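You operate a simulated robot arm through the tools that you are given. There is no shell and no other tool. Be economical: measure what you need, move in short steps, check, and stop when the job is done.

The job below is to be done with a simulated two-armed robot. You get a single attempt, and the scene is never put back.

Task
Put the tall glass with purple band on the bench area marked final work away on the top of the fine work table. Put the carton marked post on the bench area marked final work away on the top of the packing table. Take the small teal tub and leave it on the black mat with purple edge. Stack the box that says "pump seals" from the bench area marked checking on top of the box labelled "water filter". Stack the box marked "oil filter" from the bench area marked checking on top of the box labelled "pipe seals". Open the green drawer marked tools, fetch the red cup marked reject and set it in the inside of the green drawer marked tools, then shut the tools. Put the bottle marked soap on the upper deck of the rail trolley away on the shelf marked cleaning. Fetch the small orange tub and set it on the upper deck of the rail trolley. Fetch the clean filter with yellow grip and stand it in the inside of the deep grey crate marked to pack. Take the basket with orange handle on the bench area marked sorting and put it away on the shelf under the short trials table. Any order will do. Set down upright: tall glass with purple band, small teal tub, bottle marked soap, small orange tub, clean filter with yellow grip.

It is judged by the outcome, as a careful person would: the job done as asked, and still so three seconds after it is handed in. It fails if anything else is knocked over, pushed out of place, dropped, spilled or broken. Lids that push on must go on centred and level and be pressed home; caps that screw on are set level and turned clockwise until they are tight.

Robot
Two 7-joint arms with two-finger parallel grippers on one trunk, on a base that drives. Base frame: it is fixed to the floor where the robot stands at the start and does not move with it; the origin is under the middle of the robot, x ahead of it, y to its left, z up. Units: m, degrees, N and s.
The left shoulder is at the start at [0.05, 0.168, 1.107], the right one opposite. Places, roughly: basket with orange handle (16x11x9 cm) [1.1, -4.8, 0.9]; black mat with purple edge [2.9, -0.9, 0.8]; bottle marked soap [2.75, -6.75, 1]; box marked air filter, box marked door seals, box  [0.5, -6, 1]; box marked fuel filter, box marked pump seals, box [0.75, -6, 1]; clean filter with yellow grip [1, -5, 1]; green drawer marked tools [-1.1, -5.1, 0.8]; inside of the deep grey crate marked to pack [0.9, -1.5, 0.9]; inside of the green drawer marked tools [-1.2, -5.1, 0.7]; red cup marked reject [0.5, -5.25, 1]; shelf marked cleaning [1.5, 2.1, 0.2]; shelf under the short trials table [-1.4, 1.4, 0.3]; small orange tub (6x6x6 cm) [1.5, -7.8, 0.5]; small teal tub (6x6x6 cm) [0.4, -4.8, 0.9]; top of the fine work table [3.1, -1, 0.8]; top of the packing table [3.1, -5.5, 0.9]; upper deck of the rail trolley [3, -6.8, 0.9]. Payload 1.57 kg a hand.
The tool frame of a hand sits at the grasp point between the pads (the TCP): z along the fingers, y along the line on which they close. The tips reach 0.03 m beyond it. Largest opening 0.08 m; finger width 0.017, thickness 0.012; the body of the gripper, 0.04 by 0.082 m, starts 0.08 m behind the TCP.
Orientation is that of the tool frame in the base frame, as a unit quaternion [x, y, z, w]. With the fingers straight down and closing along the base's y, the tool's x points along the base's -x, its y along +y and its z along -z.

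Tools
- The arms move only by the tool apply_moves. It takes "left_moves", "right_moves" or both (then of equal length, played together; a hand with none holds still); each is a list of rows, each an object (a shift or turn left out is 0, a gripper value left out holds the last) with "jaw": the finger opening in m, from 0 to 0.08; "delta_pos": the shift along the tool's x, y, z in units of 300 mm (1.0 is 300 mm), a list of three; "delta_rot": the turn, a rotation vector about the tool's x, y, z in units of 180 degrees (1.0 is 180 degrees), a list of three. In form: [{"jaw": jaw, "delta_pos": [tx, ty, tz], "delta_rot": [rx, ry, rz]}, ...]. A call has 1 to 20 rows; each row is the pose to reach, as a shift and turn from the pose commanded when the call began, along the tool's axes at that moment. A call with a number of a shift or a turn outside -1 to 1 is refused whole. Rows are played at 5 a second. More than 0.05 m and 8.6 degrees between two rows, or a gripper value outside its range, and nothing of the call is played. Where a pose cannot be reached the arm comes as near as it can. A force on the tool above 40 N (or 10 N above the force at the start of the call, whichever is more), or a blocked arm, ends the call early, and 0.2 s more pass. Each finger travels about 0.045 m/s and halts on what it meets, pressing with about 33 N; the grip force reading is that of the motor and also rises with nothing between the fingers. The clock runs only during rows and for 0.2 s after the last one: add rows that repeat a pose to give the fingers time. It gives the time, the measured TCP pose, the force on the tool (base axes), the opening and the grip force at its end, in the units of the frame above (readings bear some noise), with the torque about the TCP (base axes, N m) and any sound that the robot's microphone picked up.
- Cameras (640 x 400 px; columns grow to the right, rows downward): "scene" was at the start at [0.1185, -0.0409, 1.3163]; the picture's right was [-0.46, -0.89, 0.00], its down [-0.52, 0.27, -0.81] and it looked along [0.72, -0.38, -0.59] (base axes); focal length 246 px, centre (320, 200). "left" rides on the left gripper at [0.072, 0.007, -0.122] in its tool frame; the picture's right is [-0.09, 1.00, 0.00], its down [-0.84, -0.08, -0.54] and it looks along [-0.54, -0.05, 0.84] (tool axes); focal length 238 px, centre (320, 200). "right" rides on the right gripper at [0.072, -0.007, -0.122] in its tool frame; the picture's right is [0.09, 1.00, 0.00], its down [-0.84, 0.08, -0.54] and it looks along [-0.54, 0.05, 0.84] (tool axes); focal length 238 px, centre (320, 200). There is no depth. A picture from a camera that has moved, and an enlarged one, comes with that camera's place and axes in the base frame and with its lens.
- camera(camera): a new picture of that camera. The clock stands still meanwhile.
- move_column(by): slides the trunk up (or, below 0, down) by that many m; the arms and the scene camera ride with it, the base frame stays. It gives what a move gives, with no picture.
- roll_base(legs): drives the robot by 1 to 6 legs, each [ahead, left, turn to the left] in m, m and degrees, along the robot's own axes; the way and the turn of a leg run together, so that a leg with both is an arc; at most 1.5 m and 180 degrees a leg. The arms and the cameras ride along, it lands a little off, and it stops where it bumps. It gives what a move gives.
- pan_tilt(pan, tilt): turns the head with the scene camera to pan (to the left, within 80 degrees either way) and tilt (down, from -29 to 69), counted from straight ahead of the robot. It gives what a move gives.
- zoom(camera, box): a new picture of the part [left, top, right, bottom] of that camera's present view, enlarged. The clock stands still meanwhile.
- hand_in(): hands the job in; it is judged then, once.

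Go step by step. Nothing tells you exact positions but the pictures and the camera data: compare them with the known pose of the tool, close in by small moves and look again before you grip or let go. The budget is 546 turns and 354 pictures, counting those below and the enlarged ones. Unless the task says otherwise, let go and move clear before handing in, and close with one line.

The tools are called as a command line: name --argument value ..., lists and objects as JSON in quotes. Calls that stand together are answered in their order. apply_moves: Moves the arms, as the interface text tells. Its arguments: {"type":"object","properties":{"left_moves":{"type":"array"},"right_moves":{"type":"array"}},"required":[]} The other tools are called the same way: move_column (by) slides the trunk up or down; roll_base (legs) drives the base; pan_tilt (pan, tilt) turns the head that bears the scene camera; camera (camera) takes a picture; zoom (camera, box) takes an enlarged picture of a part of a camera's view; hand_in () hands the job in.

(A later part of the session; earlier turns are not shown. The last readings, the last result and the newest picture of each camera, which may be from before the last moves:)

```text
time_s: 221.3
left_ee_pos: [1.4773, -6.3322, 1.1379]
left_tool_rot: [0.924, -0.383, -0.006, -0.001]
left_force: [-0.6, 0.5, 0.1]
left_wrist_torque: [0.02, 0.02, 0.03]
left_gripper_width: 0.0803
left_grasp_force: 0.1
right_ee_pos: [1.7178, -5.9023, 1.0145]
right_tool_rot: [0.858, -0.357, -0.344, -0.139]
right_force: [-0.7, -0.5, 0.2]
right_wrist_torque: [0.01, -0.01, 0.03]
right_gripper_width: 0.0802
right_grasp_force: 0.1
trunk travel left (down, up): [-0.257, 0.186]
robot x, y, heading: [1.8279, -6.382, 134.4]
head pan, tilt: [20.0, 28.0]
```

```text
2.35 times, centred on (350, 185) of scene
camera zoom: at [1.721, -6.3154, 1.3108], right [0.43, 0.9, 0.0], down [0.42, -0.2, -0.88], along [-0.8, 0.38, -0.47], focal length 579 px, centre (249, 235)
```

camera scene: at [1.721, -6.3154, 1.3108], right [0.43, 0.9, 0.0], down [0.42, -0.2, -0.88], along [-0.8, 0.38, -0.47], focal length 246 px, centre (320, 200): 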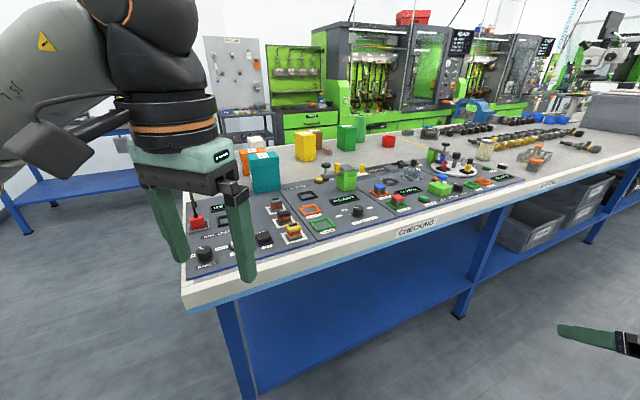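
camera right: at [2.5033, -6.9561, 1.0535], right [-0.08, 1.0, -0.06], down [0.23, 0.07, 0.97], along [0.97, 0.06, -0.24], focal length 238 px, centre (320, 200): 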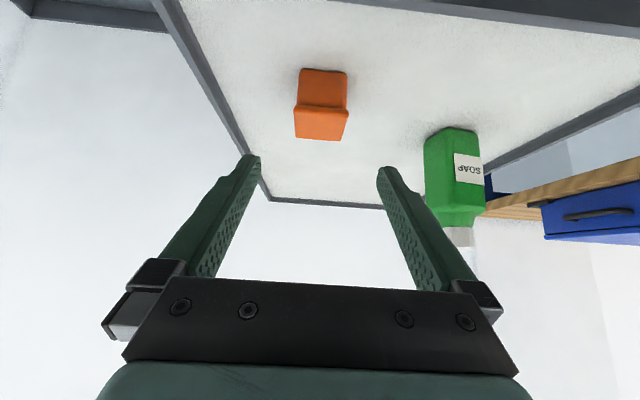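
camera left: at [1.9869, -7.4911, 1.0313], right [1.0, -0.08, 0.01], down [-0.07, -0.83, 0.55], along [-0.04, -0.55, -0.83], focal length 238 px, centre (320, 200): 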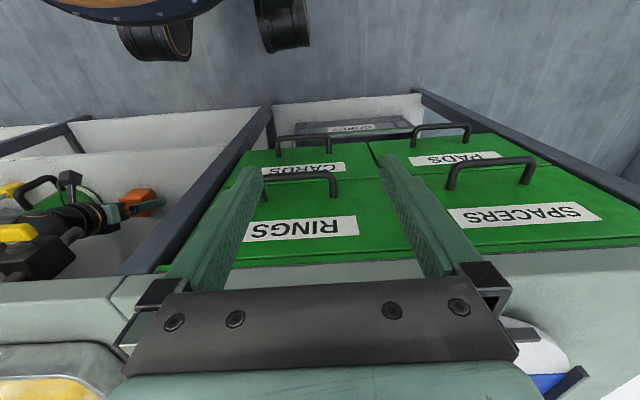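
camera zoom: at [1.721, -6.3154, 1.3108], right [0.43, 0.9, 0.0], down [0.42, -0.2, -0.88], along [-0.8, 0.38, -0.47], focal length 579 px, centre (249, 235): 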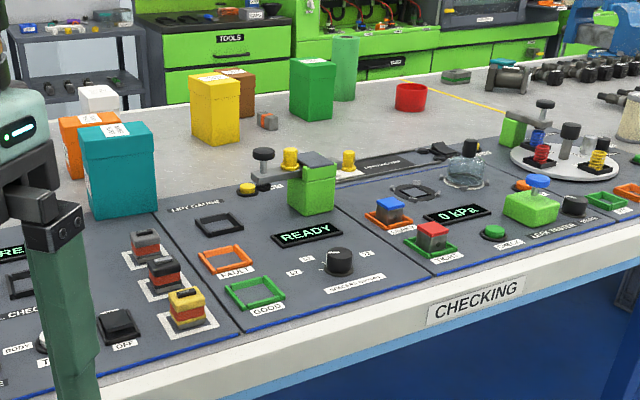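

roll_base --legs '[[0, 0, -67], [0, 0, -67.4], [0, -0.65, 0], [-1.4, 0, 0], [-0.85, 0, 0]]'

pan_tilt --pan 40 --tilt 25

camera --camera "scene"

```text
time_s: 241.4
left_ee_pos: [-0.1235, -6.7821, 1.1376]
left_tool_rot: [0.003, 1.0, 0.001, 0.008]
left_force: [0.8, 0.8, -0.4]
left_wrist_torque: [0.01, 0.03, 0.01]
left_gripper_width: 0.08
left_grasp_force: 0.1
right_ee_pos: [0.0066, -7.2563, 1.0139]
right_tool_rot: [0.003, 0.929, 0.002, 0.371]
right_force: [0.6, -0.1, -0.7]
right_wrist_torque: [0.0, 0.0, -0.03]
right_gripper_width: 0.0799
right_grasp_force: 0.1
trunk travel left (down, up): [-0.257, 0.186]
robot x, y, heading: [-0.4107, -6.9937, -0.9]
head pan, tilt: [20.0, 28.0]
```

```text
time_s: 242.2
left_ee_pos: [-0.1244, -6.7831, 1.138]
left_tool_rot: [0.002, 1.0, 0.002, 0.006]
left_force: [0.8, 0.4, -0.2]
left_wrist_torque: [0.03, 0.0, -0.01]
left_gripper_width: 0.0801
left_grasp_force: 0.1
right_ee_pos: [0.0057, -7.2566, 1.0145]
right_tool_rot: [0.004, 0.929, 0.001, 0.37]
right_force: [-0.9, -0.2, 0.4]
right_wrist_torque: [0.03, 0.01, -0.02]
right_gripper_width: 0.08
right_grasp_force: 0.1
trunk travel left (down, up): [-0.257, 0.186]
robot x, y, heading: [-0.4159, -6.991, -0.8]
head pan, tilt: [40.0, 25.0]
```

```text
252 pictures are left
camera scene: at [-0.2983, -6.9365, 1.3155], right [0.63, -0.78, 0.0], down [-0.33, -0.27, -0.91], along [0.7, 0.57, -0.42], focal length 246 px, centre (320, 200)
```

scene: 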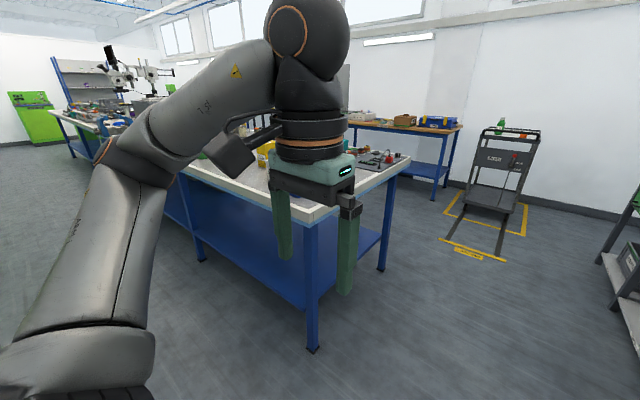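

roll_base --legs '[[0, 0.9, 0.8]]'

pan_tilt --pan -3 --tilt 22

camera --camera "scene"

zoom --camera "scene" --box '[200, 130, 440, 280]'

```text
time_s: 247.0
left_ee_pos: [-0.1091, -5.876, 1.1392]
left_tool_rot: [0.002, 1.0, 0.001, 0.006]
left_force: [0.4, -0.7, -0.3]
left_wrist_torque: [-0.01, 0.01, 0.04]
left_gripper_width: 0.0801
left_grasp_force: 0.0
right_ee_pos: [0.0218, -6.3484, 1.0145]
right_tool_rot: [0.002, 0.929, 0.003, 0.371]
right_force: [0.5, -1.3, 1.0]
right_wrist_torque: [0.06, 0.01, -0.02]
right_gripper_width: 0.0796
right_grasp_force: 0.0
trunk travel left (down, up): [-0.257, 0.186]
robot x, y, heading: [-0.3948, -6.0872, -0.9]
head pan, tilt: [40.0, 25.0]
```

```text
time_s: 248.1
left_ee_pos: [-0.1089, -5.875, 1.1371]
left_tool_rot: [0.002, 1.0, 0.002, 0.006]
left_force: [-0.2, -0.6, -0.7]
left_wrist_torque: [0.02, 0.0, -0.01]
left_gripper_width: 0.0799
left_grasp_force: 0.1
right_ee_pos: [0.0218, -6.349, 1.015]
right_tool_rot: [0.002, 0.929, 0.002, 0.371]
right_force: [0.0, -0.4, -0.5]
right_wrist_torque: [-0.01, 0.0, -0.04]
right_gripper_width: 0.08
right_grasp_force: 0.1
trunk travel left (down, up): [-0.257, 0.186]
robot x, y, heading: [-0.3938, -6.084, -0.9]
head pan, tilt: [-3.0, 22.0]
```

```text
251 pictures are left
camera scene: at [-0.2624, -6.0944, 1.3204], right [-0.07, -1.0, 0.0], down [-0.37, 0.02, -0.93], along [0.93, -0.06, -0.37], focal length 246 px, centre (320, 200)
```

scene: 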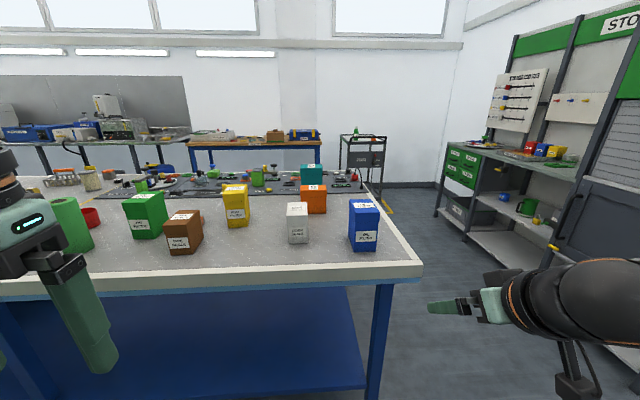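

```text
2.67 times, centred on (320, 205) of scene
camera zoom: at [-0.2624, -6.0944, 1.3204], right [-0.07, -1.0, 0.0], down [-0.37, 0.02, -0.93], along [0.93, -0.06, -0.37], focal length 656 px, centre (320, 187)
```

zoom: 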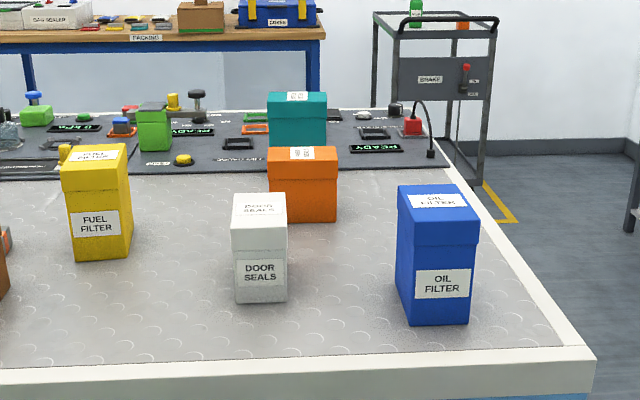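

zoom --camera "scene" --box '[30, 160, 260, 290]'

zoom --camera "scene" --box '[280, 150, 390, 260]'

```text
2.78 times, centred on (145, 225) of scene
camera zoom: at [-0.2624, -6.0944, 1.3204], right [-0.07, -1.0, 0.0], down [-0.37, 0.02, -0.93], along [0.93, -0.06, -0.37], focal length 684 px, centre (807, 130)
```

zoom: 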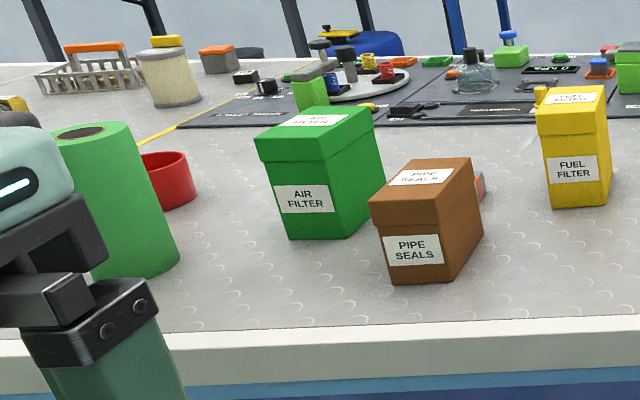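

```text
3.64 times, centred on (335, 205) of scene
camera zoom: at [-0.2624, -6.0944, 1.3204], right [-0.07, -1.0, 0.0], down [-0.37, 0.02, -0.93], along [0.93, -0.06, -0.37], focal length 894 px, centre (266, 182)
```

zoom: 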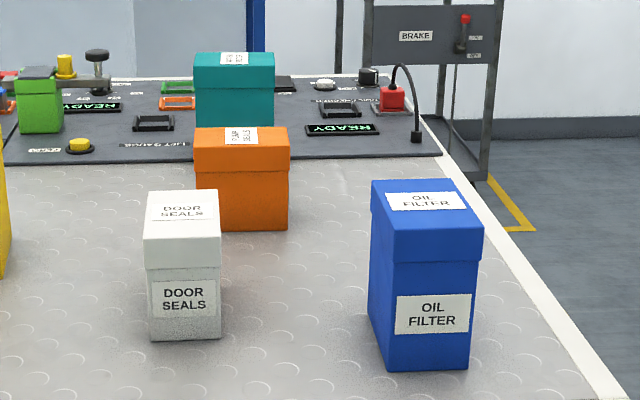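

zoom --camera "scene" --box '[296, 160, 332, 196]'

```text
11.11 times, centred on (314, 178) of scene
camera zoom: at [-0.2624, -6.0944, 1.3204], right [-0.07, -1.0, 0.0], down [-0.37, 0.02, -0.93], along [0.93, -0.06, -0.37], focal length 2732 px, centre (387, 444)
```

zoom: 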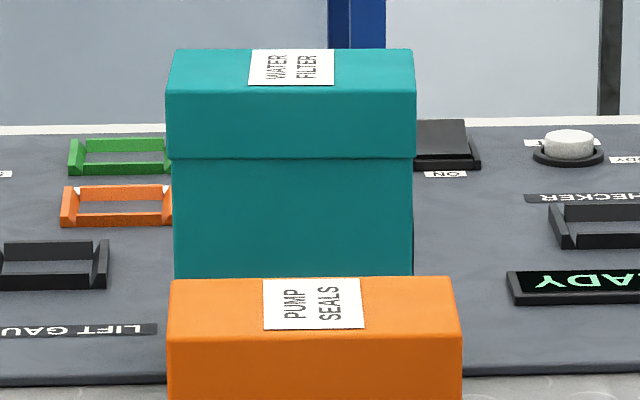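

Orange is "pump seals", teal behind it is "water filter", blue is "oil filter" and brown is "pipe seals". I'll do oil filter onto pipe seals first from this side, so I'll raise the trunk and point the right hand straight down.

move_column --by 0.15

apply_moves --right_moves '[{"delta_rot": [0, 0.04, 0]}, {"delta_rot": [0, 0.08, 0]}, {"delta_rot": [0, 0.12, 0]}, {"delta_rot": [0, 0.16, 0]}, {"delta_rot": [0, 0.2, 0]}, {"delta_rot": [0, 0.242, 0]}, {"delta_rot": [0, 0.242, 0]}]'

roll_base --legs '[[0.36, 0, 0.9]]'

camera --camera "right"

camera --camera "scene"

```text
time_s: 249.8
left_ee_pos: [-0.1092, -5.8761, 1.2875]
left_tool_rot: [0.002, 1.0, 0.002, 0.006]
left_force: [0.2, 0.2, 0.5]
left_wrist_torque: [0.04, 0.02, 0.03]
left_gripper_width: 0.0802
left_grasp_force: 0.0
right_ee_pos: [0.0219, -6.3486, 1.1644]
right_tool_rot: [0.002, 0.929, 0.003, 0.37]
right_force: [0.2, -0.5, -0.7]
right_wrist_torque: [0.02, 0.02, -0.01]
right_gripper_width: 0.0803
right_grasp_force: 0.1
trunk travel left (down, up): [-0.407, 0.036]
robot x, y, heading: [-0.3967, -6.0878, -0.9]
head pan, tilt: [-3.0, 22.0]
```

```text
time_s: 251.4
left_ee_pos: [-0.1097, -5.8751, 1.2886]
left_tool_rot: [0.002, 1.0, 0.001, 0.007]
left_force: [0.0, 0.1, -0.5]
left_wrist_torque: [0.01, 0.0, -0.01]
left_gripper_width: 0.08
left_grasp_force: 0.1
right_ee_pos: [0.023, -6.3489, 1.1645]
right_tool_rot: [-0.001, 1.0, 0.004, -0.001]
right_force: [-1.1, -0.7, -0.3]
right_wrist_torque: [0.02, -0.01, 0.01]
right_gripper_width: 0.0801
right_grasp_force: 0.0
trunk travel left (down, up): [-0.407, 0.036]
robot x, y, heading: [-0.3962, -6.0851, -1.0]
head pan, tilt: [-3.0, 22.0]
```

```text
time_s: 253.8
left_ee_pos: [0.244, -5.8732, 1.2882]
left_tool_rot: [-0.008, 1.0, 0.003, 0.006]
left_force: [-0.7, 0.0, -1.0]
left_wrist_torque: [-0.02, 0.02, -0.03]
left_gripper_width: 0.08
left_grasp_force: 0.0
right_ee_pos: [0.384, -6.343, 1.164]
right_tool_rot: [-0.009, 1.0, 0.003, -0.001]
right_force: [0.2, 0.1, 0.2]
right_wrist_torque: [0.0, 0.03, 0.0]
right_gripper_width: 0.0801
right_grasp_force: 0.0
trunk travel left (down, up): [-0.407, 0.036]
robot x, y, heading: [-0.0394, -6.0871, -0.1]
head pan, tilt: [-3.0, 22.0]
```

```text
246 pictures are left
camera right: at [0.3138, -6.353, 1.2867], right [-0.11, 0.99, 0.01], down [0.84, 0.09, 0.54], along [0.54, 0.06, -0.84], focal length 238 px, centre (320, 200)
```

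right: 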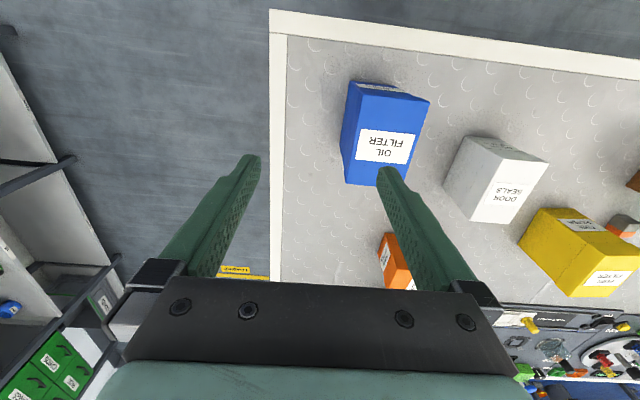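

```text
245 pictures are left
camera scene: at [0.0953, -6.0944, 1.4703], right [-0.05, -1.0, 0.0], down [-0.37, 0.02, -0.93], along [0.93, -0.05, -0.38], focal length 246 px, centre (320, 200)
```

scene: 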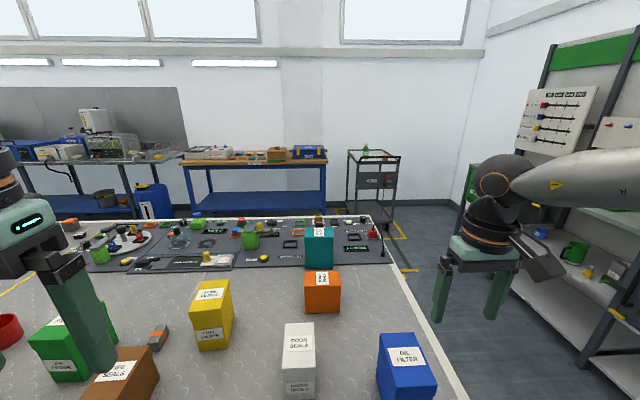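

zoom --camera "right" --box '[300, 60, 460, 210]'

```text
2.67 times, centred on (380, 135) of right
camera zoom: at [0.3138, -6.353, 1.2867], right [-0.11, 0.99, 0.01], down [0.84, 0.09, 0.54], along [0.54, 0.06, -0.84], focal length 636 px, centre (160, 373)
```

zoom: 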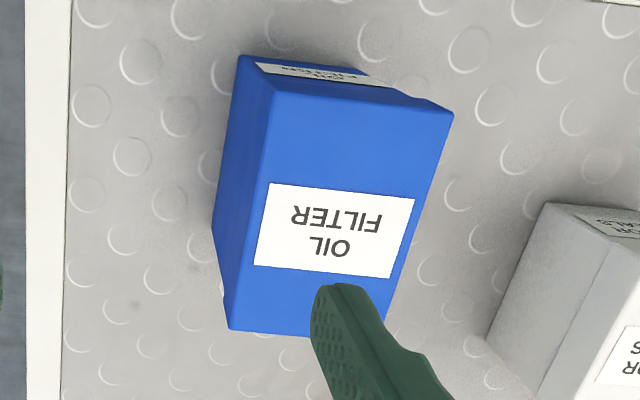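

apply_moves --right_moves '[{"delta_pos": [-0.03, 0.12, 0]}, {"delta_pos": [-0.063, 0.25, 0]}, {"delta_pos": [-0.063, 0.25, 0.1]}, {"delta_pos": [-0.063, 0.25, 0.1]}]'

camera --camera "right"

```text
time_s: 254.8
left_ee_pos: [0.2433, -5.8726, 1.2884]
left_tool_rot: [-0.007, 1.0, 0.002, 0.008]
left_force: [-1.2, -0.1, 0.3]
left_wrist_torque: [0.01, -0.01, -0.02]
left_gripper_width: 0.08
left_grasp_force: 0.0
right_ee_pos: [0.4026, -6.2655, 1.1361]
right_tool_rot: [-0.007, 1.0, 0.003, 0.0]
right_force: [-0.4, -0.2, 0.2]
right_wrist_torque: [0.02, 0.03, 0.01]
right_gripper_width: 0.0801
right_grasp_force: 0.0
trunk travel left (down, up): [-0.407, 0.036]
robot x, y, heading: [-0.0369, -6.088, 0.1]
head pan, tilt: [-3.0, 22.0]
```

```text
243 pictures are left
camera right: at [0.3314, -6.2746, 1.2584], right [-0.11, 0.99, 0.01], down [0.84, 0.09, 0.54], along [0.54, 0.06, -0.84], focal length 238 px, centre (320, 200)
```

right: 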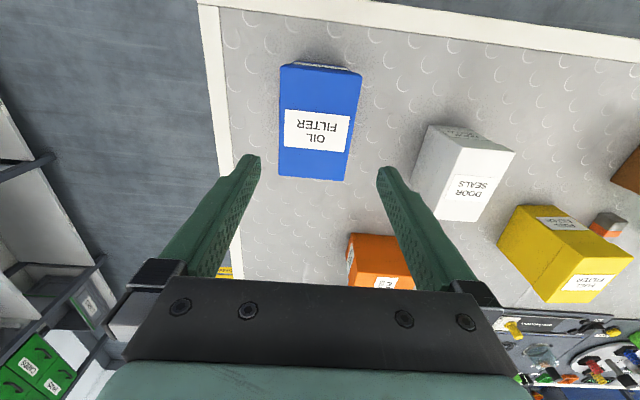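

apply_moves --right_moves '[{"delta_pos": [0, -0.017, 0.08]}, {"delta_pos": [0, -0.017, 0.16]}, {"delta_pos": [0, -0.017, 0.23]}, {"delta_pos": [0, -0.017, 0.23]}]'

camera --camera "right"

```text
time_s: 255.8
left_ee_pos: [0.2429, -5.8735, 1.2893]
left_tool_rot: [-0.008, 1.0, 0.001, 0.007]
left_force: [-0.4, -0.7, 0.2]
left_wrist_torque: [0.01, 0.01, -0.02]
left_gripper_width: 0.0799
left_grasp_force: 0.0
right_ee_pos: [0.402, -6.2718, 1.0662]
right_tool_rot: [-0.008, 1.0, 0.004, -0.001]
right_force: [0.3, -0.3, 0.4]
right_wrist_torque: [-0.02, 0.0, -0.01]
right_gripper_width: 0.0799
right_grasp_force: 0.0
trunk travel left (down, up): [-0.407, 0.036]
robot x, y, heading: [-0.0379, -6.0872, 0.1]
head pan, tilt: [-3.0, 22.0]
```

```text
242 pictures are left
camera right: at [0.3304, -6.2805, 1.1898], right [-0.11, 0.99, 0.01], down [0.84, 0.09, 0.54], along [0.54, 0.06, -0.84], focal length 238 px, centre (320, 200)
```

right: 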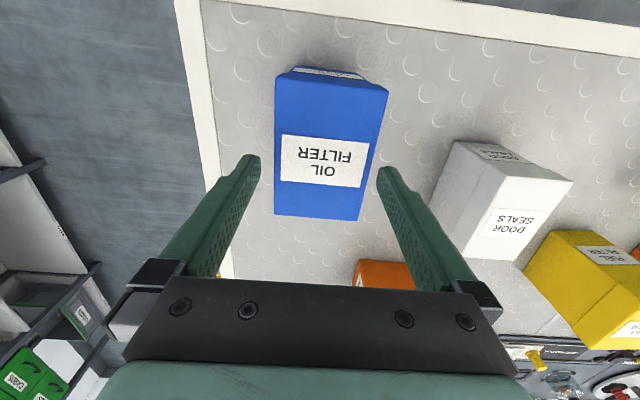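

apply_moves --right_moves '[{"delta_pos": [0, 0.008, 0]}, {"delta_pos": [0, 0.008, 0.05]}, {"delta_pos": [0, 0.008, 0.1]}, {"delta_pos": [0, 0.008, 0.1]}]'

camera --camera "right"

```text
time_s: 256.8
left_ee_pos: [0.244, -5.8741, 1.2883]
left_tool_rot: [-0.008, 1.0, 0.002, 0.008]
left_force: [-0.8, -0.1, -0.5]
left_wrist_torque: [0.0, -0.01, -0.02]
left_gripper_width: 0.08
left_grasp_force: 0.1
right_ee_pos: [0.4028, -6.2687, 1.037]
right_tool_rot: [-0.009, 1.0, 0.004, -0.001]
right_force: [0.1, -0.4, -0.5]
right_wrist_torque: [-0.02, 0.02, 0.02]
right_gripper_width: 0.08
right_grasp_force: 0.1
trunk travel left (down, up): [-0.407, 0.036]
robot x, y, heading: [-0.038, -6.0887, 0.2]
head pan, tilt: [-3.0, 22.0]
```

```text
241 pictures are left
camera right: at [0.3314, -6.2776, 1.1594], right [-0.11, 0.99, 0.01], down [0.84, 0.09, 0.54], along [0.54, 0.06, -0.84], focal length 238 px, centre (320, 200)
```

right: 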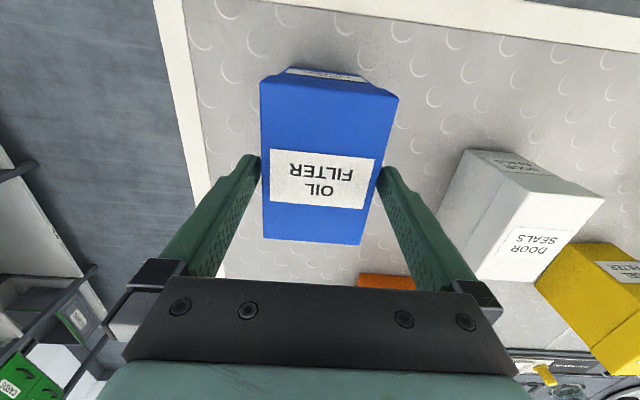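

apply_moves --right_moves '[{"delta_pos": [0, 0.004, 0.03]}, {"delta_pos": [0, 0.004, 0.06]}, {"delta_pos": [0, 0.004, 0.1]}, {"delta_pos": [0, 0.004, 0.14]}, {"delta_pos": [0, 0.004, 0.16]}, {"delta_pos": [0, 0.004, 0.16]}]'

camera --camera "right"

```text
time_s: 258.1
left_ee_pos: [0.2445, -5.8727, 1.2872]
left_tool_rot: [-0.006, 1.0, 0.002, 0.007]
left_force: [0.9, -0.5, 0.0]
left_wrist_torque: [-0.03, 0.02, -0.03]
left_gripper_width: 0.0799
left_grasp_force: 0.1
right_ee_pos: [0.4025, -6.2673, 0.9879]
right_tool_rot: [-0.008, 1.0, 0.004, -0.001]
right_force: [-0.4, -0.3, 0.4]
right_wrist_torque: [0.0, -0.03, -0.03]
right_gripper_width: 0.08
right_grasp_force: 0.1
trunk travel left (down, up): [-0.407, 0.036]
robot x, y, heading: [-0.0405, -6.0914, -0.0]
head pan, tilt: [-3.0, 22.0]
```

```text
240 pictures are left
camera right: at [0.3309, -6.2774, 1.1098], right [-0.11, 0.99, 0.01], down [0.84, 0.09, 0.54], along [0.54, 0.06, -0.84], focal length 238 px, centre (320, 200)
```

right: 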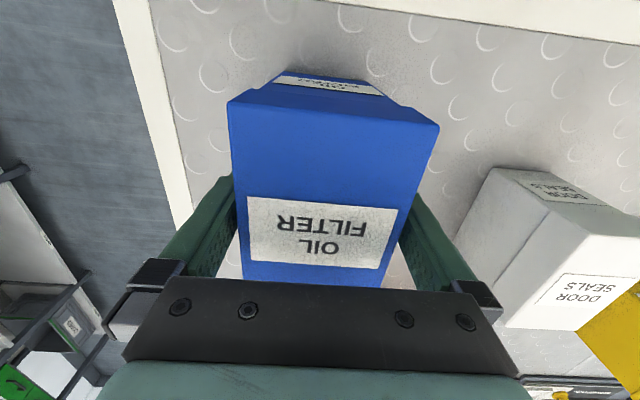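

Fingers are down both sides without contact. I'll close and lift.

apply_moves --right_moves '[{"jaw": 0.065}, {"jaw": 0.06}, {"jaw": 0.06}, {"jaw": 0.06}]'

apply_moves --right_moves '[{"delta_pos": [0, 0, -0.08]}, {"delta_pos": [0, 0, -0.2]}, {"delta_pos": [0, 0, -0.35]}, {"delta_pos": [0, 0, -0.5]}, {"delta_pos": [0, 0, -0.6]}, {"delta_pos": [0, 0, -0.6]}]'

camera --camera "scene"

```text
time_s: 259.1
left_ee_pos: [0.2449, -5.8738, 1.2886]
left_tool_rot: [-0.007, 1.0, 0.002, 0.006]
left_force: [-0.4, 0.6, 0.0]
left_wrist_torque: [-0.02, 0.0, -0.01]
left_gripper_width: 0.0802
left_grasp_force: 0.2
right_ee_pos: [0.4016, -6.2681, 0.9882]
right_tool_rot: [-0.008, 1.0, 0.004, -0.001]
right_force: [0.5, -2.1, 0.3]
right_wrist_torque: [-0.27, -0.03, -0.01]
right_gripper_width: 0.0681
right_grasp_force: 32.8
trunk travel left (down, up): [-0.407, 0.036]
robot x, y, heading: [-0.0391, -6.0923, 0.1]
head pan, tilt: [-3.0, 22.0]
```

```text
time_s: 260.6
left_ee_pos: [0.2446, -5.873, 1.2881]
left_tool_rot: [-0.007, 1.0, 0.002, 0.006]
left_force: [0.7, -0.3, -0.4]
left_wrist_torque: [0.01, 0.0, 0.02]
left_gripper_width: 0.08
left_grasp_force: 0.0
right_ee_pos: [0.4053, -6.2704, 1.1677]
right_tool_rot: [-0.008, 1.0, 0.004, -0.002]
right_force: [0.5, -0.8, -2.4]
right_wrist_torque: [-0.01, -0.04, -0.03]
right_gripper_width: 0.0679
right_grasp_force: 32.7
trunk travel left (down, up): [-0.407, 0.036]
robot x, y, heading: [-0.0382, -6.0898, -0.2]
head pan, tilt: [-3.0, 22.0]
```

```text
239 pictures are left
camera scene: at [0.0951, -6.0946, 1.4703], right [-0.05, -1.0, 0.0], down [-0.37, 0.02, -0.93], along [0.93, -0.05, -0.37], focal length 246 px, centre (320, 200)
```

scene: 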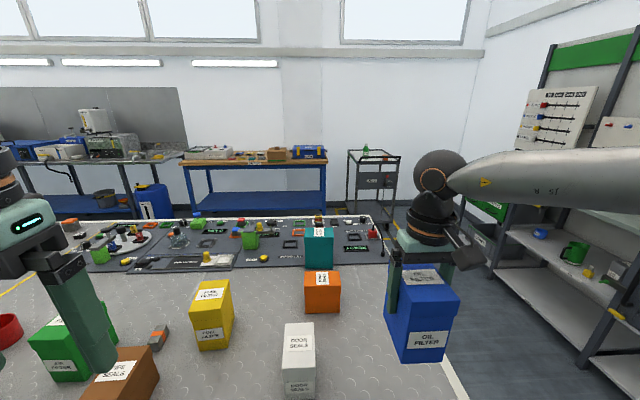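

roll_base --legs '[[0, 0.54, 0]]'

pan_tilt --pan -20 --tilt 45

camera --camera "scene"

camera --camera "right"

```text
time_s: 263.6
left_ee_pos: [0.2369, -5.3388, 1.2877]
left_tool_rot: [-0.012, 1.0, 0.002, 0.006]
left_force: [0.4, -0.2, -0.2]
left_wrist_torque: [0.01, 0.01, -0.03]
left_gripper_width: 0.0799
left_grasp_force: 0.1
right_ee_pos: [0.4029, -5.7337, 1.166]
right_tool_rot: [-0.013, 1.0, 0.004, 0.0]
right_force: [-0.4, -0.8, -3.4]
right_wrist_torque: [-0.01, 0.01, -0.01]
right_gripper_width: 0.0677
right_grasp_force: 32.7
trunk travel left (down, up): [-0.407, 0.036]
robot x, y, heading: [-0.0439, -5.5597, 0.5]
head pan, tilt: [-3.0, 22.0]
```

```text
time_s: 264.5
left_ee_pos: [0.2378, -5.34, 1.2882]
left_tool_rot: [-0.013, 1.0, 0.002, 0.005]
left_force: [-0.4, 0.2, -0.6]
left_wrist_torque: [-0.01, -0.02, 0.0]
left_gripper_width: 0.08
left_grasp_force: 0.0
right_ee_pos: [0.402, -5.7358, 1.167]
right_tool_rot: [-0.014, 1.0, 0.003, -0.001]
right_force: [-0.1, -0.3, -3.0]
right_wrist_torque: [-0.01, -0.03, 0.04]
right_gripper_width: 0.0679
right_grasp_force: 33.0
trunk travel left (down, up): [-0.407, 0.036]
robot x, y, heading: [-0.0423, -5.5551, 0.4]
head pan, tilt: [-20.0, 45.0]
```

```text
238 pictures are left
camera scene: at [0.0751, -5.585, 1.435], right [-0.33, -0.94, 0.0], down [-0.67, 0.23, -0.71], along [0.67, -0.23, -0.71], focal length 246 px, centre (320, 200)
```

scene: 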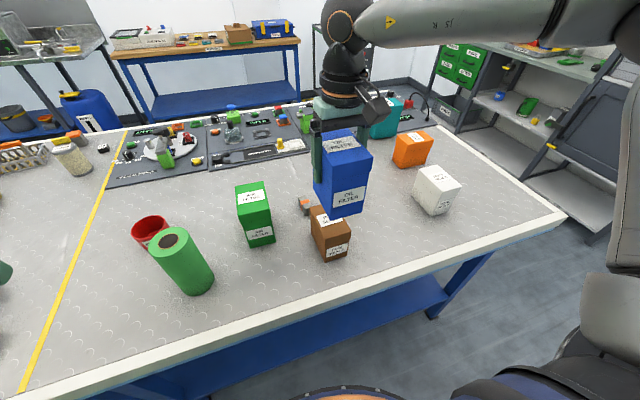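

```text
237 pictures are left
camera right: at [0.3317, -5.7446, 1.2886], right [-0.12, 0.99, 0.01], down [0.84, 0.1, 0.54], along [0.54, 0.07, -0.84], focal length 238 px, centre (320, 200)
```

right: 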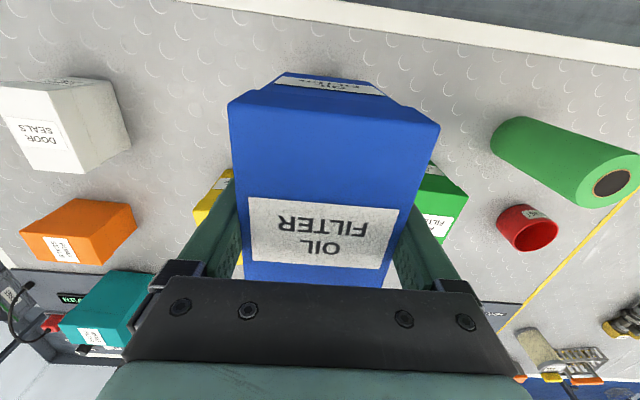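

zoom --camera "scene" --box '[230, 170, 400, 280]'

```text
3.64 times, centred on (315, 225) of scene
camera zoom: at [0.0751, -5.585, 1.435], right [-0.33, -0.94, 0.0], down [-0.67, 0.23, -0.71], along [0.67, -0.23, -0.71], focal length 894 px, centre (338, 109)
```

zoom: 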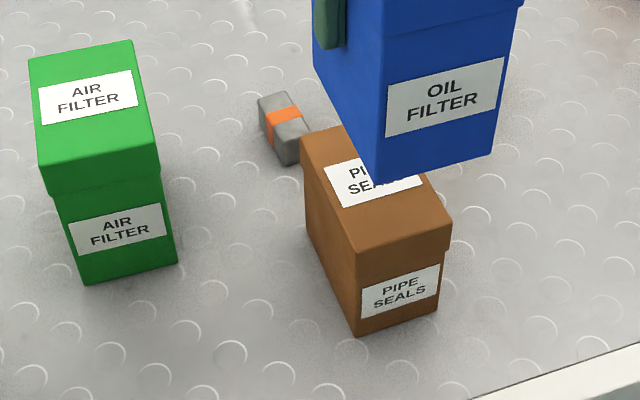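

apply_moves --right_moves '[{"delta_pos": [-0.09, 0.015, 0]}, {"delta_pos": [-0.09, 0.015, 0.08]}, {"delta_pos": [-0.09, 0.015, 0.16]}, {"delta_pos": [-0.09, 0.015, 0.19]}, {"delta_pos": [-0.09, 0.015, 0.19]}]'

zoom --camera "scene" --box '[230, 150, 400, 280]'

```text
time_s: 265.7
left_ee_pos: [0.2379, -5.3393, 1.2869]
left_tool_rot: [-0.012, 1.0, 0.002, 0.005]
left_force: [0.3, -0.8, -0.1]
left_wrist_torque: [0.0, -0.01, 0.03]
left_gripper_width: 0.0801
left_grasp_force: 0.1
right_ee_pos: [0.4299, -5.7303, 1.1088]
right_tool_rot: [-0.013, 1.0, 0.004, -0.001]
right_force: [-0.1, 1.2, -3.8]
right_wrist_torque: [-0.02, 0.01, 0.03]
right_gripper_width: 0.0677
right_grasp_force: 33.4
trunk travel left (down, up): [-0.407, 0.036]
robot x, y, heading: [-0.0449, -5.5589, 0.6]
head pan, tilt: [-20.0, 45.0]
```

```text
3.08 times, centred on (315, 215) of scene
camera zoom: at [0.0753, -5.5851, 1.4349], right [-0.33, -0.94, 0.0], down [-0.67, 0.23, -0.71], along [0.67, -0.23, -0.71], focal length 757 px, centre (335, 154)
```

zoom: 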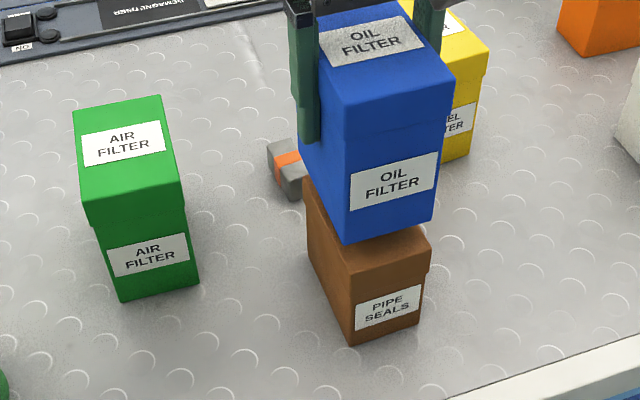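

apply_moves --right_moves '[{"delta_pos": [0, 0, 0.02]}, {"delta_pos": [0, 0, 0.035]}, {"delta_pos": [0, 0, 0.045]}, {"delta_pos": [0, 0, 0.045]}]'

apply_moves --right_moves '[{"delta_pos": [0, 0, 0.008]}, {"delta_pos": [0, 0, 0.014]}, {"delta_pos": [0, 0, 0.014]}]'

```text
time_s: 266.7
left_ee_pos: [0.2387, -5.3388, 1.2876]
left_tool_rot: [-0.012, 1.0, 0.001, 0.006]
left_force: [-1.0, 1.2, 0.6]
left_wrist_torque: [0.01, 0.04, 0.03]
left_gripper_width: 0.0799
left_grasp_force: 0.0
right_ee_pos: [0.4295, -5.7286, 1.0958]
right_tool_rot: [-0.013, 1.0, 0.004, -0.001]
right_force: [0.2, 0.1, -1.9]
right_wrist_torque: [-0.02, -0.01, 0.01]
right_gripper_width: 0.0678
right_grasp_force: 33.0
trunk travel left (down, up): [-0.407, 0.036]
robot x, y, heading: [-0.0413, -5.5589, 0.8]
head pan, tilt: [-20.0, 45.0]
```

```text
time_s: 267.5
left_ee_pos: [0.238, -5.34, 1.287]
left_tool_rot: [-0.012, 1.0, 0.002, 0.006]
left_force: [0.6, 0.7, 0.2]
left_wrist_torque: [-0.04, 0.0, 0.01]
left_gripper_width: 0.0798
left_grasp_force: 0.0
right_ee_pos: [0.4294, -5.728, 1.0925]
right_tool_rot: [-0.013, 1.0, 0.004, 0.0]
right_force: [0.4, 0.2, -2.9]
right_wrist_torque: [0.0, -0.03, 0.02]
right_gripper_width: 0.0679
right_grasp_force: 33.1
trunk travel left (down, up): [-0.407, 0.036]
robot x, y, heading: [-0.0443, -5.559, 0.5]
head pan, tilt: [-20.0, 45.0]
```

apply_moves --right_moves '[{"delta_pos": [0, -0.006, 0.01]}, {"delta_pos": [0, -0.006, 0.015]}, {"delta_pos": [0, -0.006, 0.015]}]'

apply_moves --right_moves '[{"delta_pos": [0, 0, 0.008]}, {"delta_pos": [0, 0, 0.012]}, {"delta_pos": [0, 0, 0.012]}]'

zoom --camera "scene" --box '[230, 150, 400, 280]'

```text
time_s: 268.3
left_ee_pos: [0.237, -5.3396, 1.2886]
left_tool_rot: [-0.012, 1.0, 0.002, 0.006]
left_force: [0.2, 0.5, -0.4]
left_wrist_torque: [0.04, 0.0, -0.03]
left_gripper_width: 0.0802
left_grasp_force: 0.1
right_ee_pos: [0.4289, -5.7305, 1.0881]
right_tool_rot: [-0.014, 1.0, 0.004, -0.001]
right_force: [0.3, -0.1, -2.8]
right_wrist_torque: [0.06, -0.01, 0.02]
right_gripper_width: 0.0677
right_grasp_force: 32.6
trunk travel left (down, up): [-0.407, 0.036]
robot x, y, heading: [-0.0421, -5.5587, 0.8]
head pan, tilt: [-20.0, 45.0]
```

```text
time_s: 269.1
left_ee_pos: [0.2356, -5.3384, 1.2887]
left_tool_rot: [-0.012, 1.0, 0.002, 0.007]
left_force: [0.1, 0.4, 0.4]
left_wrist_torque: [0.0, -0.01, 0.0]
left_gripper_width: 0.0801
left_grasp_force: 0.0
right_ee_pos: [0.4295, -5.7294, 1.0875]
right_tool_rot: [-0.013, 1.0, 0.004, 0.003]
right_force: [-1.5, -2.8, 26.5]
right_wrist_torque: [-1.08, 0.53, -0.19]
right_gripper_width: 0.0678
right_grasp_force: 32.9
trunk travel left (down, up): [-0.407, 0.036]
robot x, y, heading: [-0.0437, -5.5558, 0.8]
head pan, tilt: [-20.0, 45.0]
```

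```text
3.08 times, centred on (315, 215) of scene
camera zoom: at [0.0723, -5.5843, 1.4356], right [-0.33, -0.94, 0.0], down [-0.67, 0.23, -0.71], along [0.67, -0.23, -0.71], focal length 757 px, centre (335, 154)
```

zoom: 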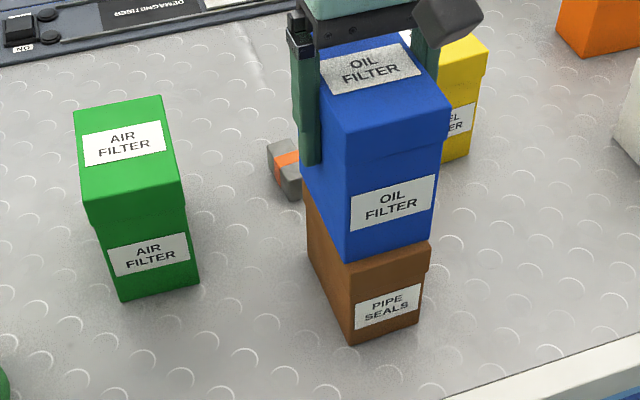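

Blue is resting squarely on brown. I'll relieve the pressure, release and rise.

apply_moves --right_moves '[{"delta_pos": [0, 0, -0.008]}, {"delta_pos": [0, 0, -0.008], "jaw": 0.074}, {"delta_pos": [0, 0, -0.008], "jaw": 0.08}, {"delta_pos": [0, 0, -0.008], "jaw": 0.08}]'

apply_moves --right_moves '[{"delta_pos": [0, 0, -0.08]}, {"delta_pos": [0, 0, -0.2]}, {"delta_pos": [0, 0, -0.35]}, {"delta_pos": [0, 0, -0.5]}]'

camera --camera "scene"

```text
time_s: 270.1
left_ee_pos: [0.237, -5.3392, 1.2876]
left_tool_rot: [-0.013, 1.0, 0.002, 0.007]
left_force: [0.2, -0.2, -0.2]
left_wrist_torque: [0.05, -0.03, 0.03]
left_gripper_width: 0.0799
left_grasp_force: 0.1
right_ee_pos: [0.4301, -5.7323, 1.0851]
right_tool_rot: [-0.013, 1.0, 0.004, -0.001]
right_force: [-0.1, 0.2, 0.5]
right_wrist_torque: [0.0, 0.05, -0.03]
right_gripper_width: 0.08
right_grasp_force: 0.0
trunk travel left (down, up): [-0.407, 0.036]
robot x, y, heading: [-0.0435, -5.5588, 0.8]
head pan, tilt: [-20.0, 45.0]
```

```text
time_s: 271.1
left_ee_pos: [0.2381, -5.3406, 1.2872]
left_tool_rot: [-0.012, 1.0, 0.002, 0.007]
left_force: [0.6, 0.0, 0.5]
left_wrist_torque: [0.0, 0.01, 0.0]
left_gripper_width: 0.0799
left_grasp_force: 0.1
right_ee_pos: [0.4337, -5.7444, 1.2405]
right_tool_rot: [-0.012, 1.0, 0.003, -0.001]
right_force: [-0.1, -0.9, -0.3]
right_wrist_torque: [0.02, 0.0, -0.01]
right_gripper_width: 0.08
right_grasp_force: 0.0
right hand out of reach, approached as far as the arm can: row 4
trunk travel left (down, up): [-0.407, 0.036]
robot x, y, heading: [-0.0469, -5.5592, 0.6]
head pan, tilt: [-20.0, 45.0]
```

```text
233 pictures are left
camera scene: at [0.0755, -5.5857, 1.4349], right [-0.33, -0.94, 0.0], down [-0.67, 0.23, -0.71], along [0.67, -0.23, -0.71], focal length 246 px, centre (320, 200)
```

scene: 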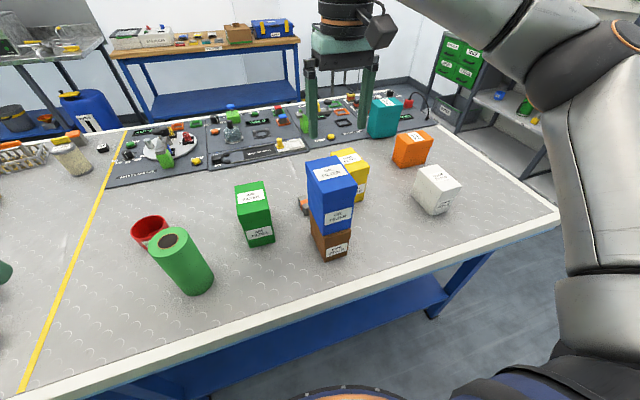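

Oil filter is stacked on pipe seals. Next I'll check the red cup nearby.

pan_tilt --pan 15 --tilt 40

camera --camera "scene"

zoom --camera "scene" --box '[200, 130, 400, 300]'

```text
time_s: 272.1
left_ee_pos: [0.2375, -5.3399, 1.2882]
left_tool_rot: [-0.012, 1.0, 0.002, 0.007]
left_force: [-0.5, -0.1, -0.3]
left_wrist_torque: [-0.01, 0.02, -0.01]
left_gripper_width: 0.0799
left_grasp_force: 0.0
right_ee_pos: [0.4331, -5.7425, 1.2414]
right_tool_rot: [-0.013, 1.0, 0.004, -0.001]
right_force: [-0.3, 0.0, -0.5]
right_wrist_torque: [-0.04, 0.01, -0.01]
right_gripper_width: 0.08
right_grasp_force: 0.1
trunk travel left (down, up): [-0.407, 0.036]
robot x, y, heading: [-0.0389, -5.5617, 0.8]
head pan, tilt: [15.0, 40.0]
```

```text
232 pictures are left
camera scene: at [0.08, -5.5351, 1.4422], right [0.27, -0.96, 0.0], down [-0.62, -0.17, -0.77], along [0.74, 0.21, -0.64], focal length 246 px, centre (320, 200)
```

scene: 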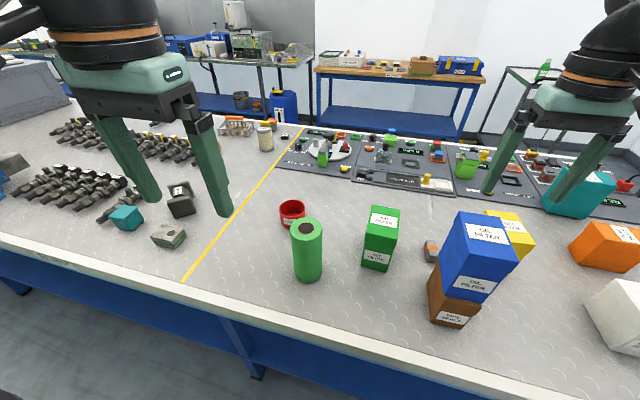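

```text
2.35 times, centred on (300, 215) of scene
camera zoom: at [0.08, -5.5351, 1.4422], right [0.27, -0.96, 0.0], down [-0.62, -0.17, -0.77], along [0.74, 0.21, -0.64], focal length 579 px, centre (367, 165)
```

zoom: 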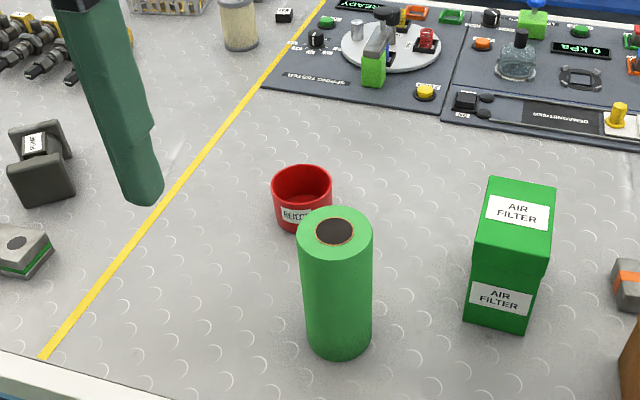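

The red REJECT cup is at about (0.588, -5.305), with a rim of about 7.4 cm. I'll move the base in and bring the left hand above it.

roll_base --legs '[[0.09, 0.07, -0.7]]'

apply_moves --left_moves '[{"delta_pos": [-0.13, 0, 0.03]}, {"delta_pos": [-0.26, 0, 0.06]}, {"delta_pos": [-0.39, 0, 0.1]}, {"delta_pos": [-0.52, 0, 0.2]}, {"delta_pos": [-0.6, 0.0, 0.3]}, {"delta_pos": [-0.6, 0.0, 0.3]}]'

camera --camera "left"

```text
time_s: 273.3
left_ee_pos: [0.3311, -5.2712, 1.2874]
left_tool_rot: [-0.006, 1.0, 0.002, 0.006]
left_force: [-0.1, 0.0, -0.2]
left_wrist_torque: [-0.02, 0.01, 0.0]
left_gripper_width: 0.0799
left_grasp_force: 0.0
right_ee_pos: [0.5196, -5.6785, 1.2403]
right_tool_rot: [-0.006, 1.0, 0.004, -0.002]
right_force: [0.2, 0.2, 0.4]
right_wrist_torque: [0.0, -0.01, 0.04]
right_gripper_width: 0.0798
right_grasp_force: 0.2
trunk travel left (down, up): [-0.407, 0.036]
robot x, y, heading: [0.0463, -5.4861, -0.4]
head pan, tilt: [15.0, 40.0]
```

```text
time_s: 274.7
left_ee_pos: [0.5112, -5.2711, 1.1996]
left_tool_rot: [-0.005, 1.0, 0.001, 0.007]
left_force: [-0.4, -0.3, 0.7]
left_wrist_torque: [0.01, -0.02, 0.0]
left_gripper_width: 0.08
left_grasp_force: 0.1
right_ee_pos: [0.5193, -5.6785, 1.2403]
right_tool_rot: [-0.005, 1.0, 0.003, -0.001]
right_force: [-0.3, 0.2, -0.3]
right_wrist_torque: [-0.03, 0.01, 0.05]
right_gripper_width: 0.08
right_grasp_force: 0.1
trunk travel left (down, up): [-0.407, 0.036]
robot x, y, heading: [0.0461, -5.4868, -0.1]
head pan, tilt: [15.0, 40.0]
```

```text
230 pictures are left
camera left: at [0.4379, -5.2661, 1.3215], right [0.08, 1.0, 0.0], down [0.83, -0.07, 0.55], along [0.55, -0.04, -0.83], focal length 238 px, centre (320, 200)
```

left: 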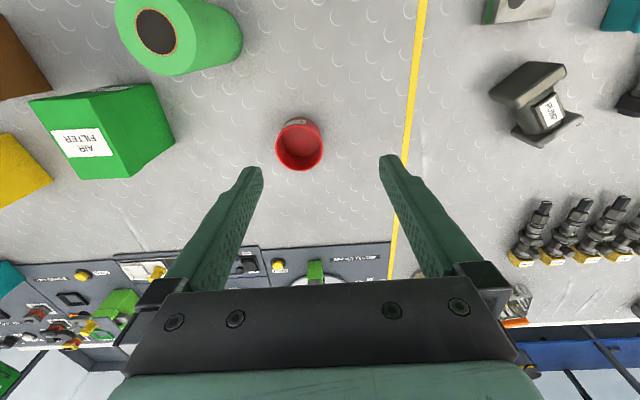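

apply_moves --left_moves '[{"delta_pos": [-0.1, -0.06, 0.05]}, {"delta_pos": [-0.228, -0.13, 0.1]}, {"delta_pos": [-0.228, -0.13, 0.22]}, {"delta_pos": [-0.228, -0.13, 0.35]}, {"delta_pos": [-0.228, -0.13, 0.46]}, {"delta_pos": [-0.228, -0.13, 0.46]}]'

camera --camera "left"

```text
time_s: 276.1
left_ee_pos: [0.5835, -5.3105, 1.0673]
left_tool_rot: [-0.005, 1.0, 0.002, 0.007]
left_force: [-0.6, 0.3, -0.3]
left_wrist_torque: [-0.03, 0.0, -0.02]
left_gripper_width: 0.0799
left_grasp_force: 0.1
right_ee_pos: [0.5192, -5.6799, 1.2408]
right_tool_rot: [-0.006, 1.0, 0.003, -0.001]
right_force: [-0.9, -0.3, -0.1]
right_wrist_torque: [0.01, 0.01, 0.01]
right_gripper_width: 0.0798
right_grasp_force: 0.0
trunk travel left (down, up): [-0.407, 0.036]
robot x, y, heading: [0.0458, -5.4847, -0.0]
head pan, tilt: [15.0, 40.0]
```

```text
229 pictures are left
camera left: at [0.5095, -5.306, 1.1884], right [0.08, 1.0, 0.01], down [0.83, -0.07, 0.55], along [0.55, -0.04, -0.83], focal length 238 px, centre (320, 200)
```

left: 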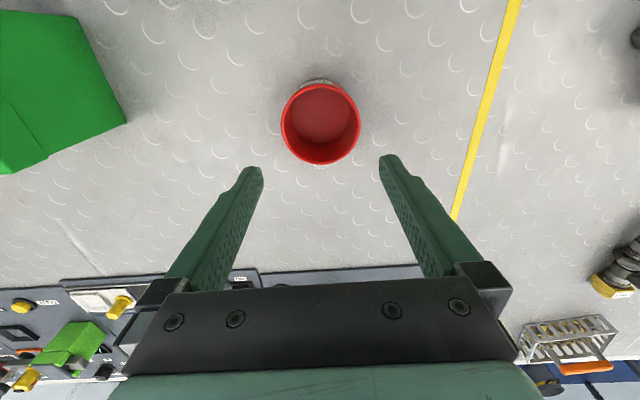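

apply_moves --left_moves '[{"delta_pos": [0.025, 0, 0.08]}, {"delta_pos": [0.025, 0, 0.16]}, {"delta_pos": [0.025, 0, 0.225]}, {"delta_pos": [0.025, 0, 0.225]}]'

camera --camera "left"

```text
time_s: 277.1
left_ee_pos: [0.5758, -5.3076, 0.9978]
left_tool_rot: [-0.005, 1.0, 0.001, 0.007]
left_force: [-0.4, 0.3, -0.3]
left_wrist_torque: [-0.02, 0.02, -0.01]
left_gripper_width: 0.08
left_grasp_force: 0.0
right_ee_pos: [0.5208, -5.6782, 1.2415]
right_tool_rot: [-0.006, 1.0, 0.003, 0.0]
right_force: [-0.5, 0.3, -0.9]
right_wrist_torque: [0.0, 0.0, 0.02]
right_gripper_width: 0.08
right_grasp_force: 0.0
trunk travel left (down, up): [-0.407, 0.036]
robot x, y, heading: [0.0465, -5.4861, 0.1]
head pan, tilt: [15.0, 40.0]
```

```text
228 pictures are left
camera left: at [0.5023, -5.3033, 1.1194], right [0.08, 1.0, 0.01], down [0.83, -0.07, 0.55], along [0.55, -0.04, -0.83], focal length 238 px, centre (320, 200)
```

left: 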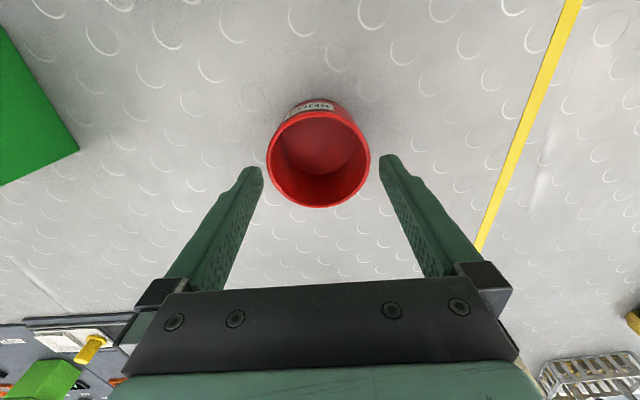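

apply_moves --left_moves '[{"delta_pos": [0.01, -0.007, 0.0]}, {"delta_pos": [0.01, -0.007, 0.04]}, {"delta_pos": [0.01, -0.007, 0.07]}, {"delta_pos": [0.01, -0.007, 0.07]}]'

camera --camera "left"

```text
time_s: 278.1
left_ee_pos: [0.5725, -5.3113, 0.9745]
left_tool_rot: [-0.005, 1.0, 0.001, 0.006]
left_force: [-0.5, 0.4, 0.2]
left_wrist_torque: [-0.03, 0.01, -0.01]
left_gripper_width: 0.0801
left_grasp_force: 0.0
right_ee_pos: [0.518, -5.6787, 1.2407]
right_tool_rot: [-0.006, 1.0, 0.005, -0.001]
right_force: [-0.1, 1.3, -1.5]
right_wrist_torque: [-0.01, 0.0, -0.02]
right_gripper_width: 0.0803
right_grasp_force: 0.0
trunk travel left (down, up): [-0.407, 0.036]
robot x, y, heading: [0.0471, -5.4882, -0.0]
head pan, tilt: [15.0, 40.0]
```

```text
227 pictures are left
camera left: at [0.4983, -5.3066, 1.0965], right [0.08, 1.0, 0.01], down [0.83, -0.07, 0.55], along [0.55, -0.04, -0.83], focal length 238 px, centre (320, 200)
```

left: 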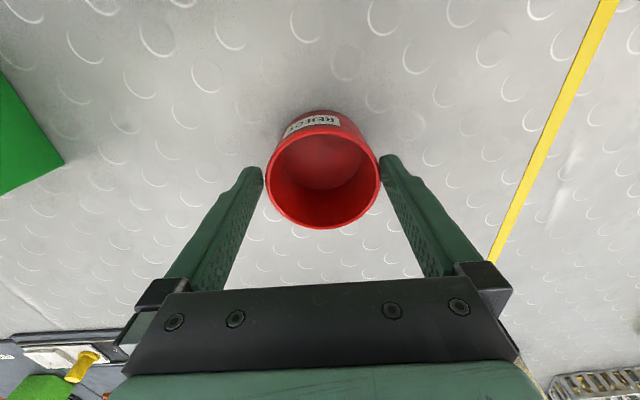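

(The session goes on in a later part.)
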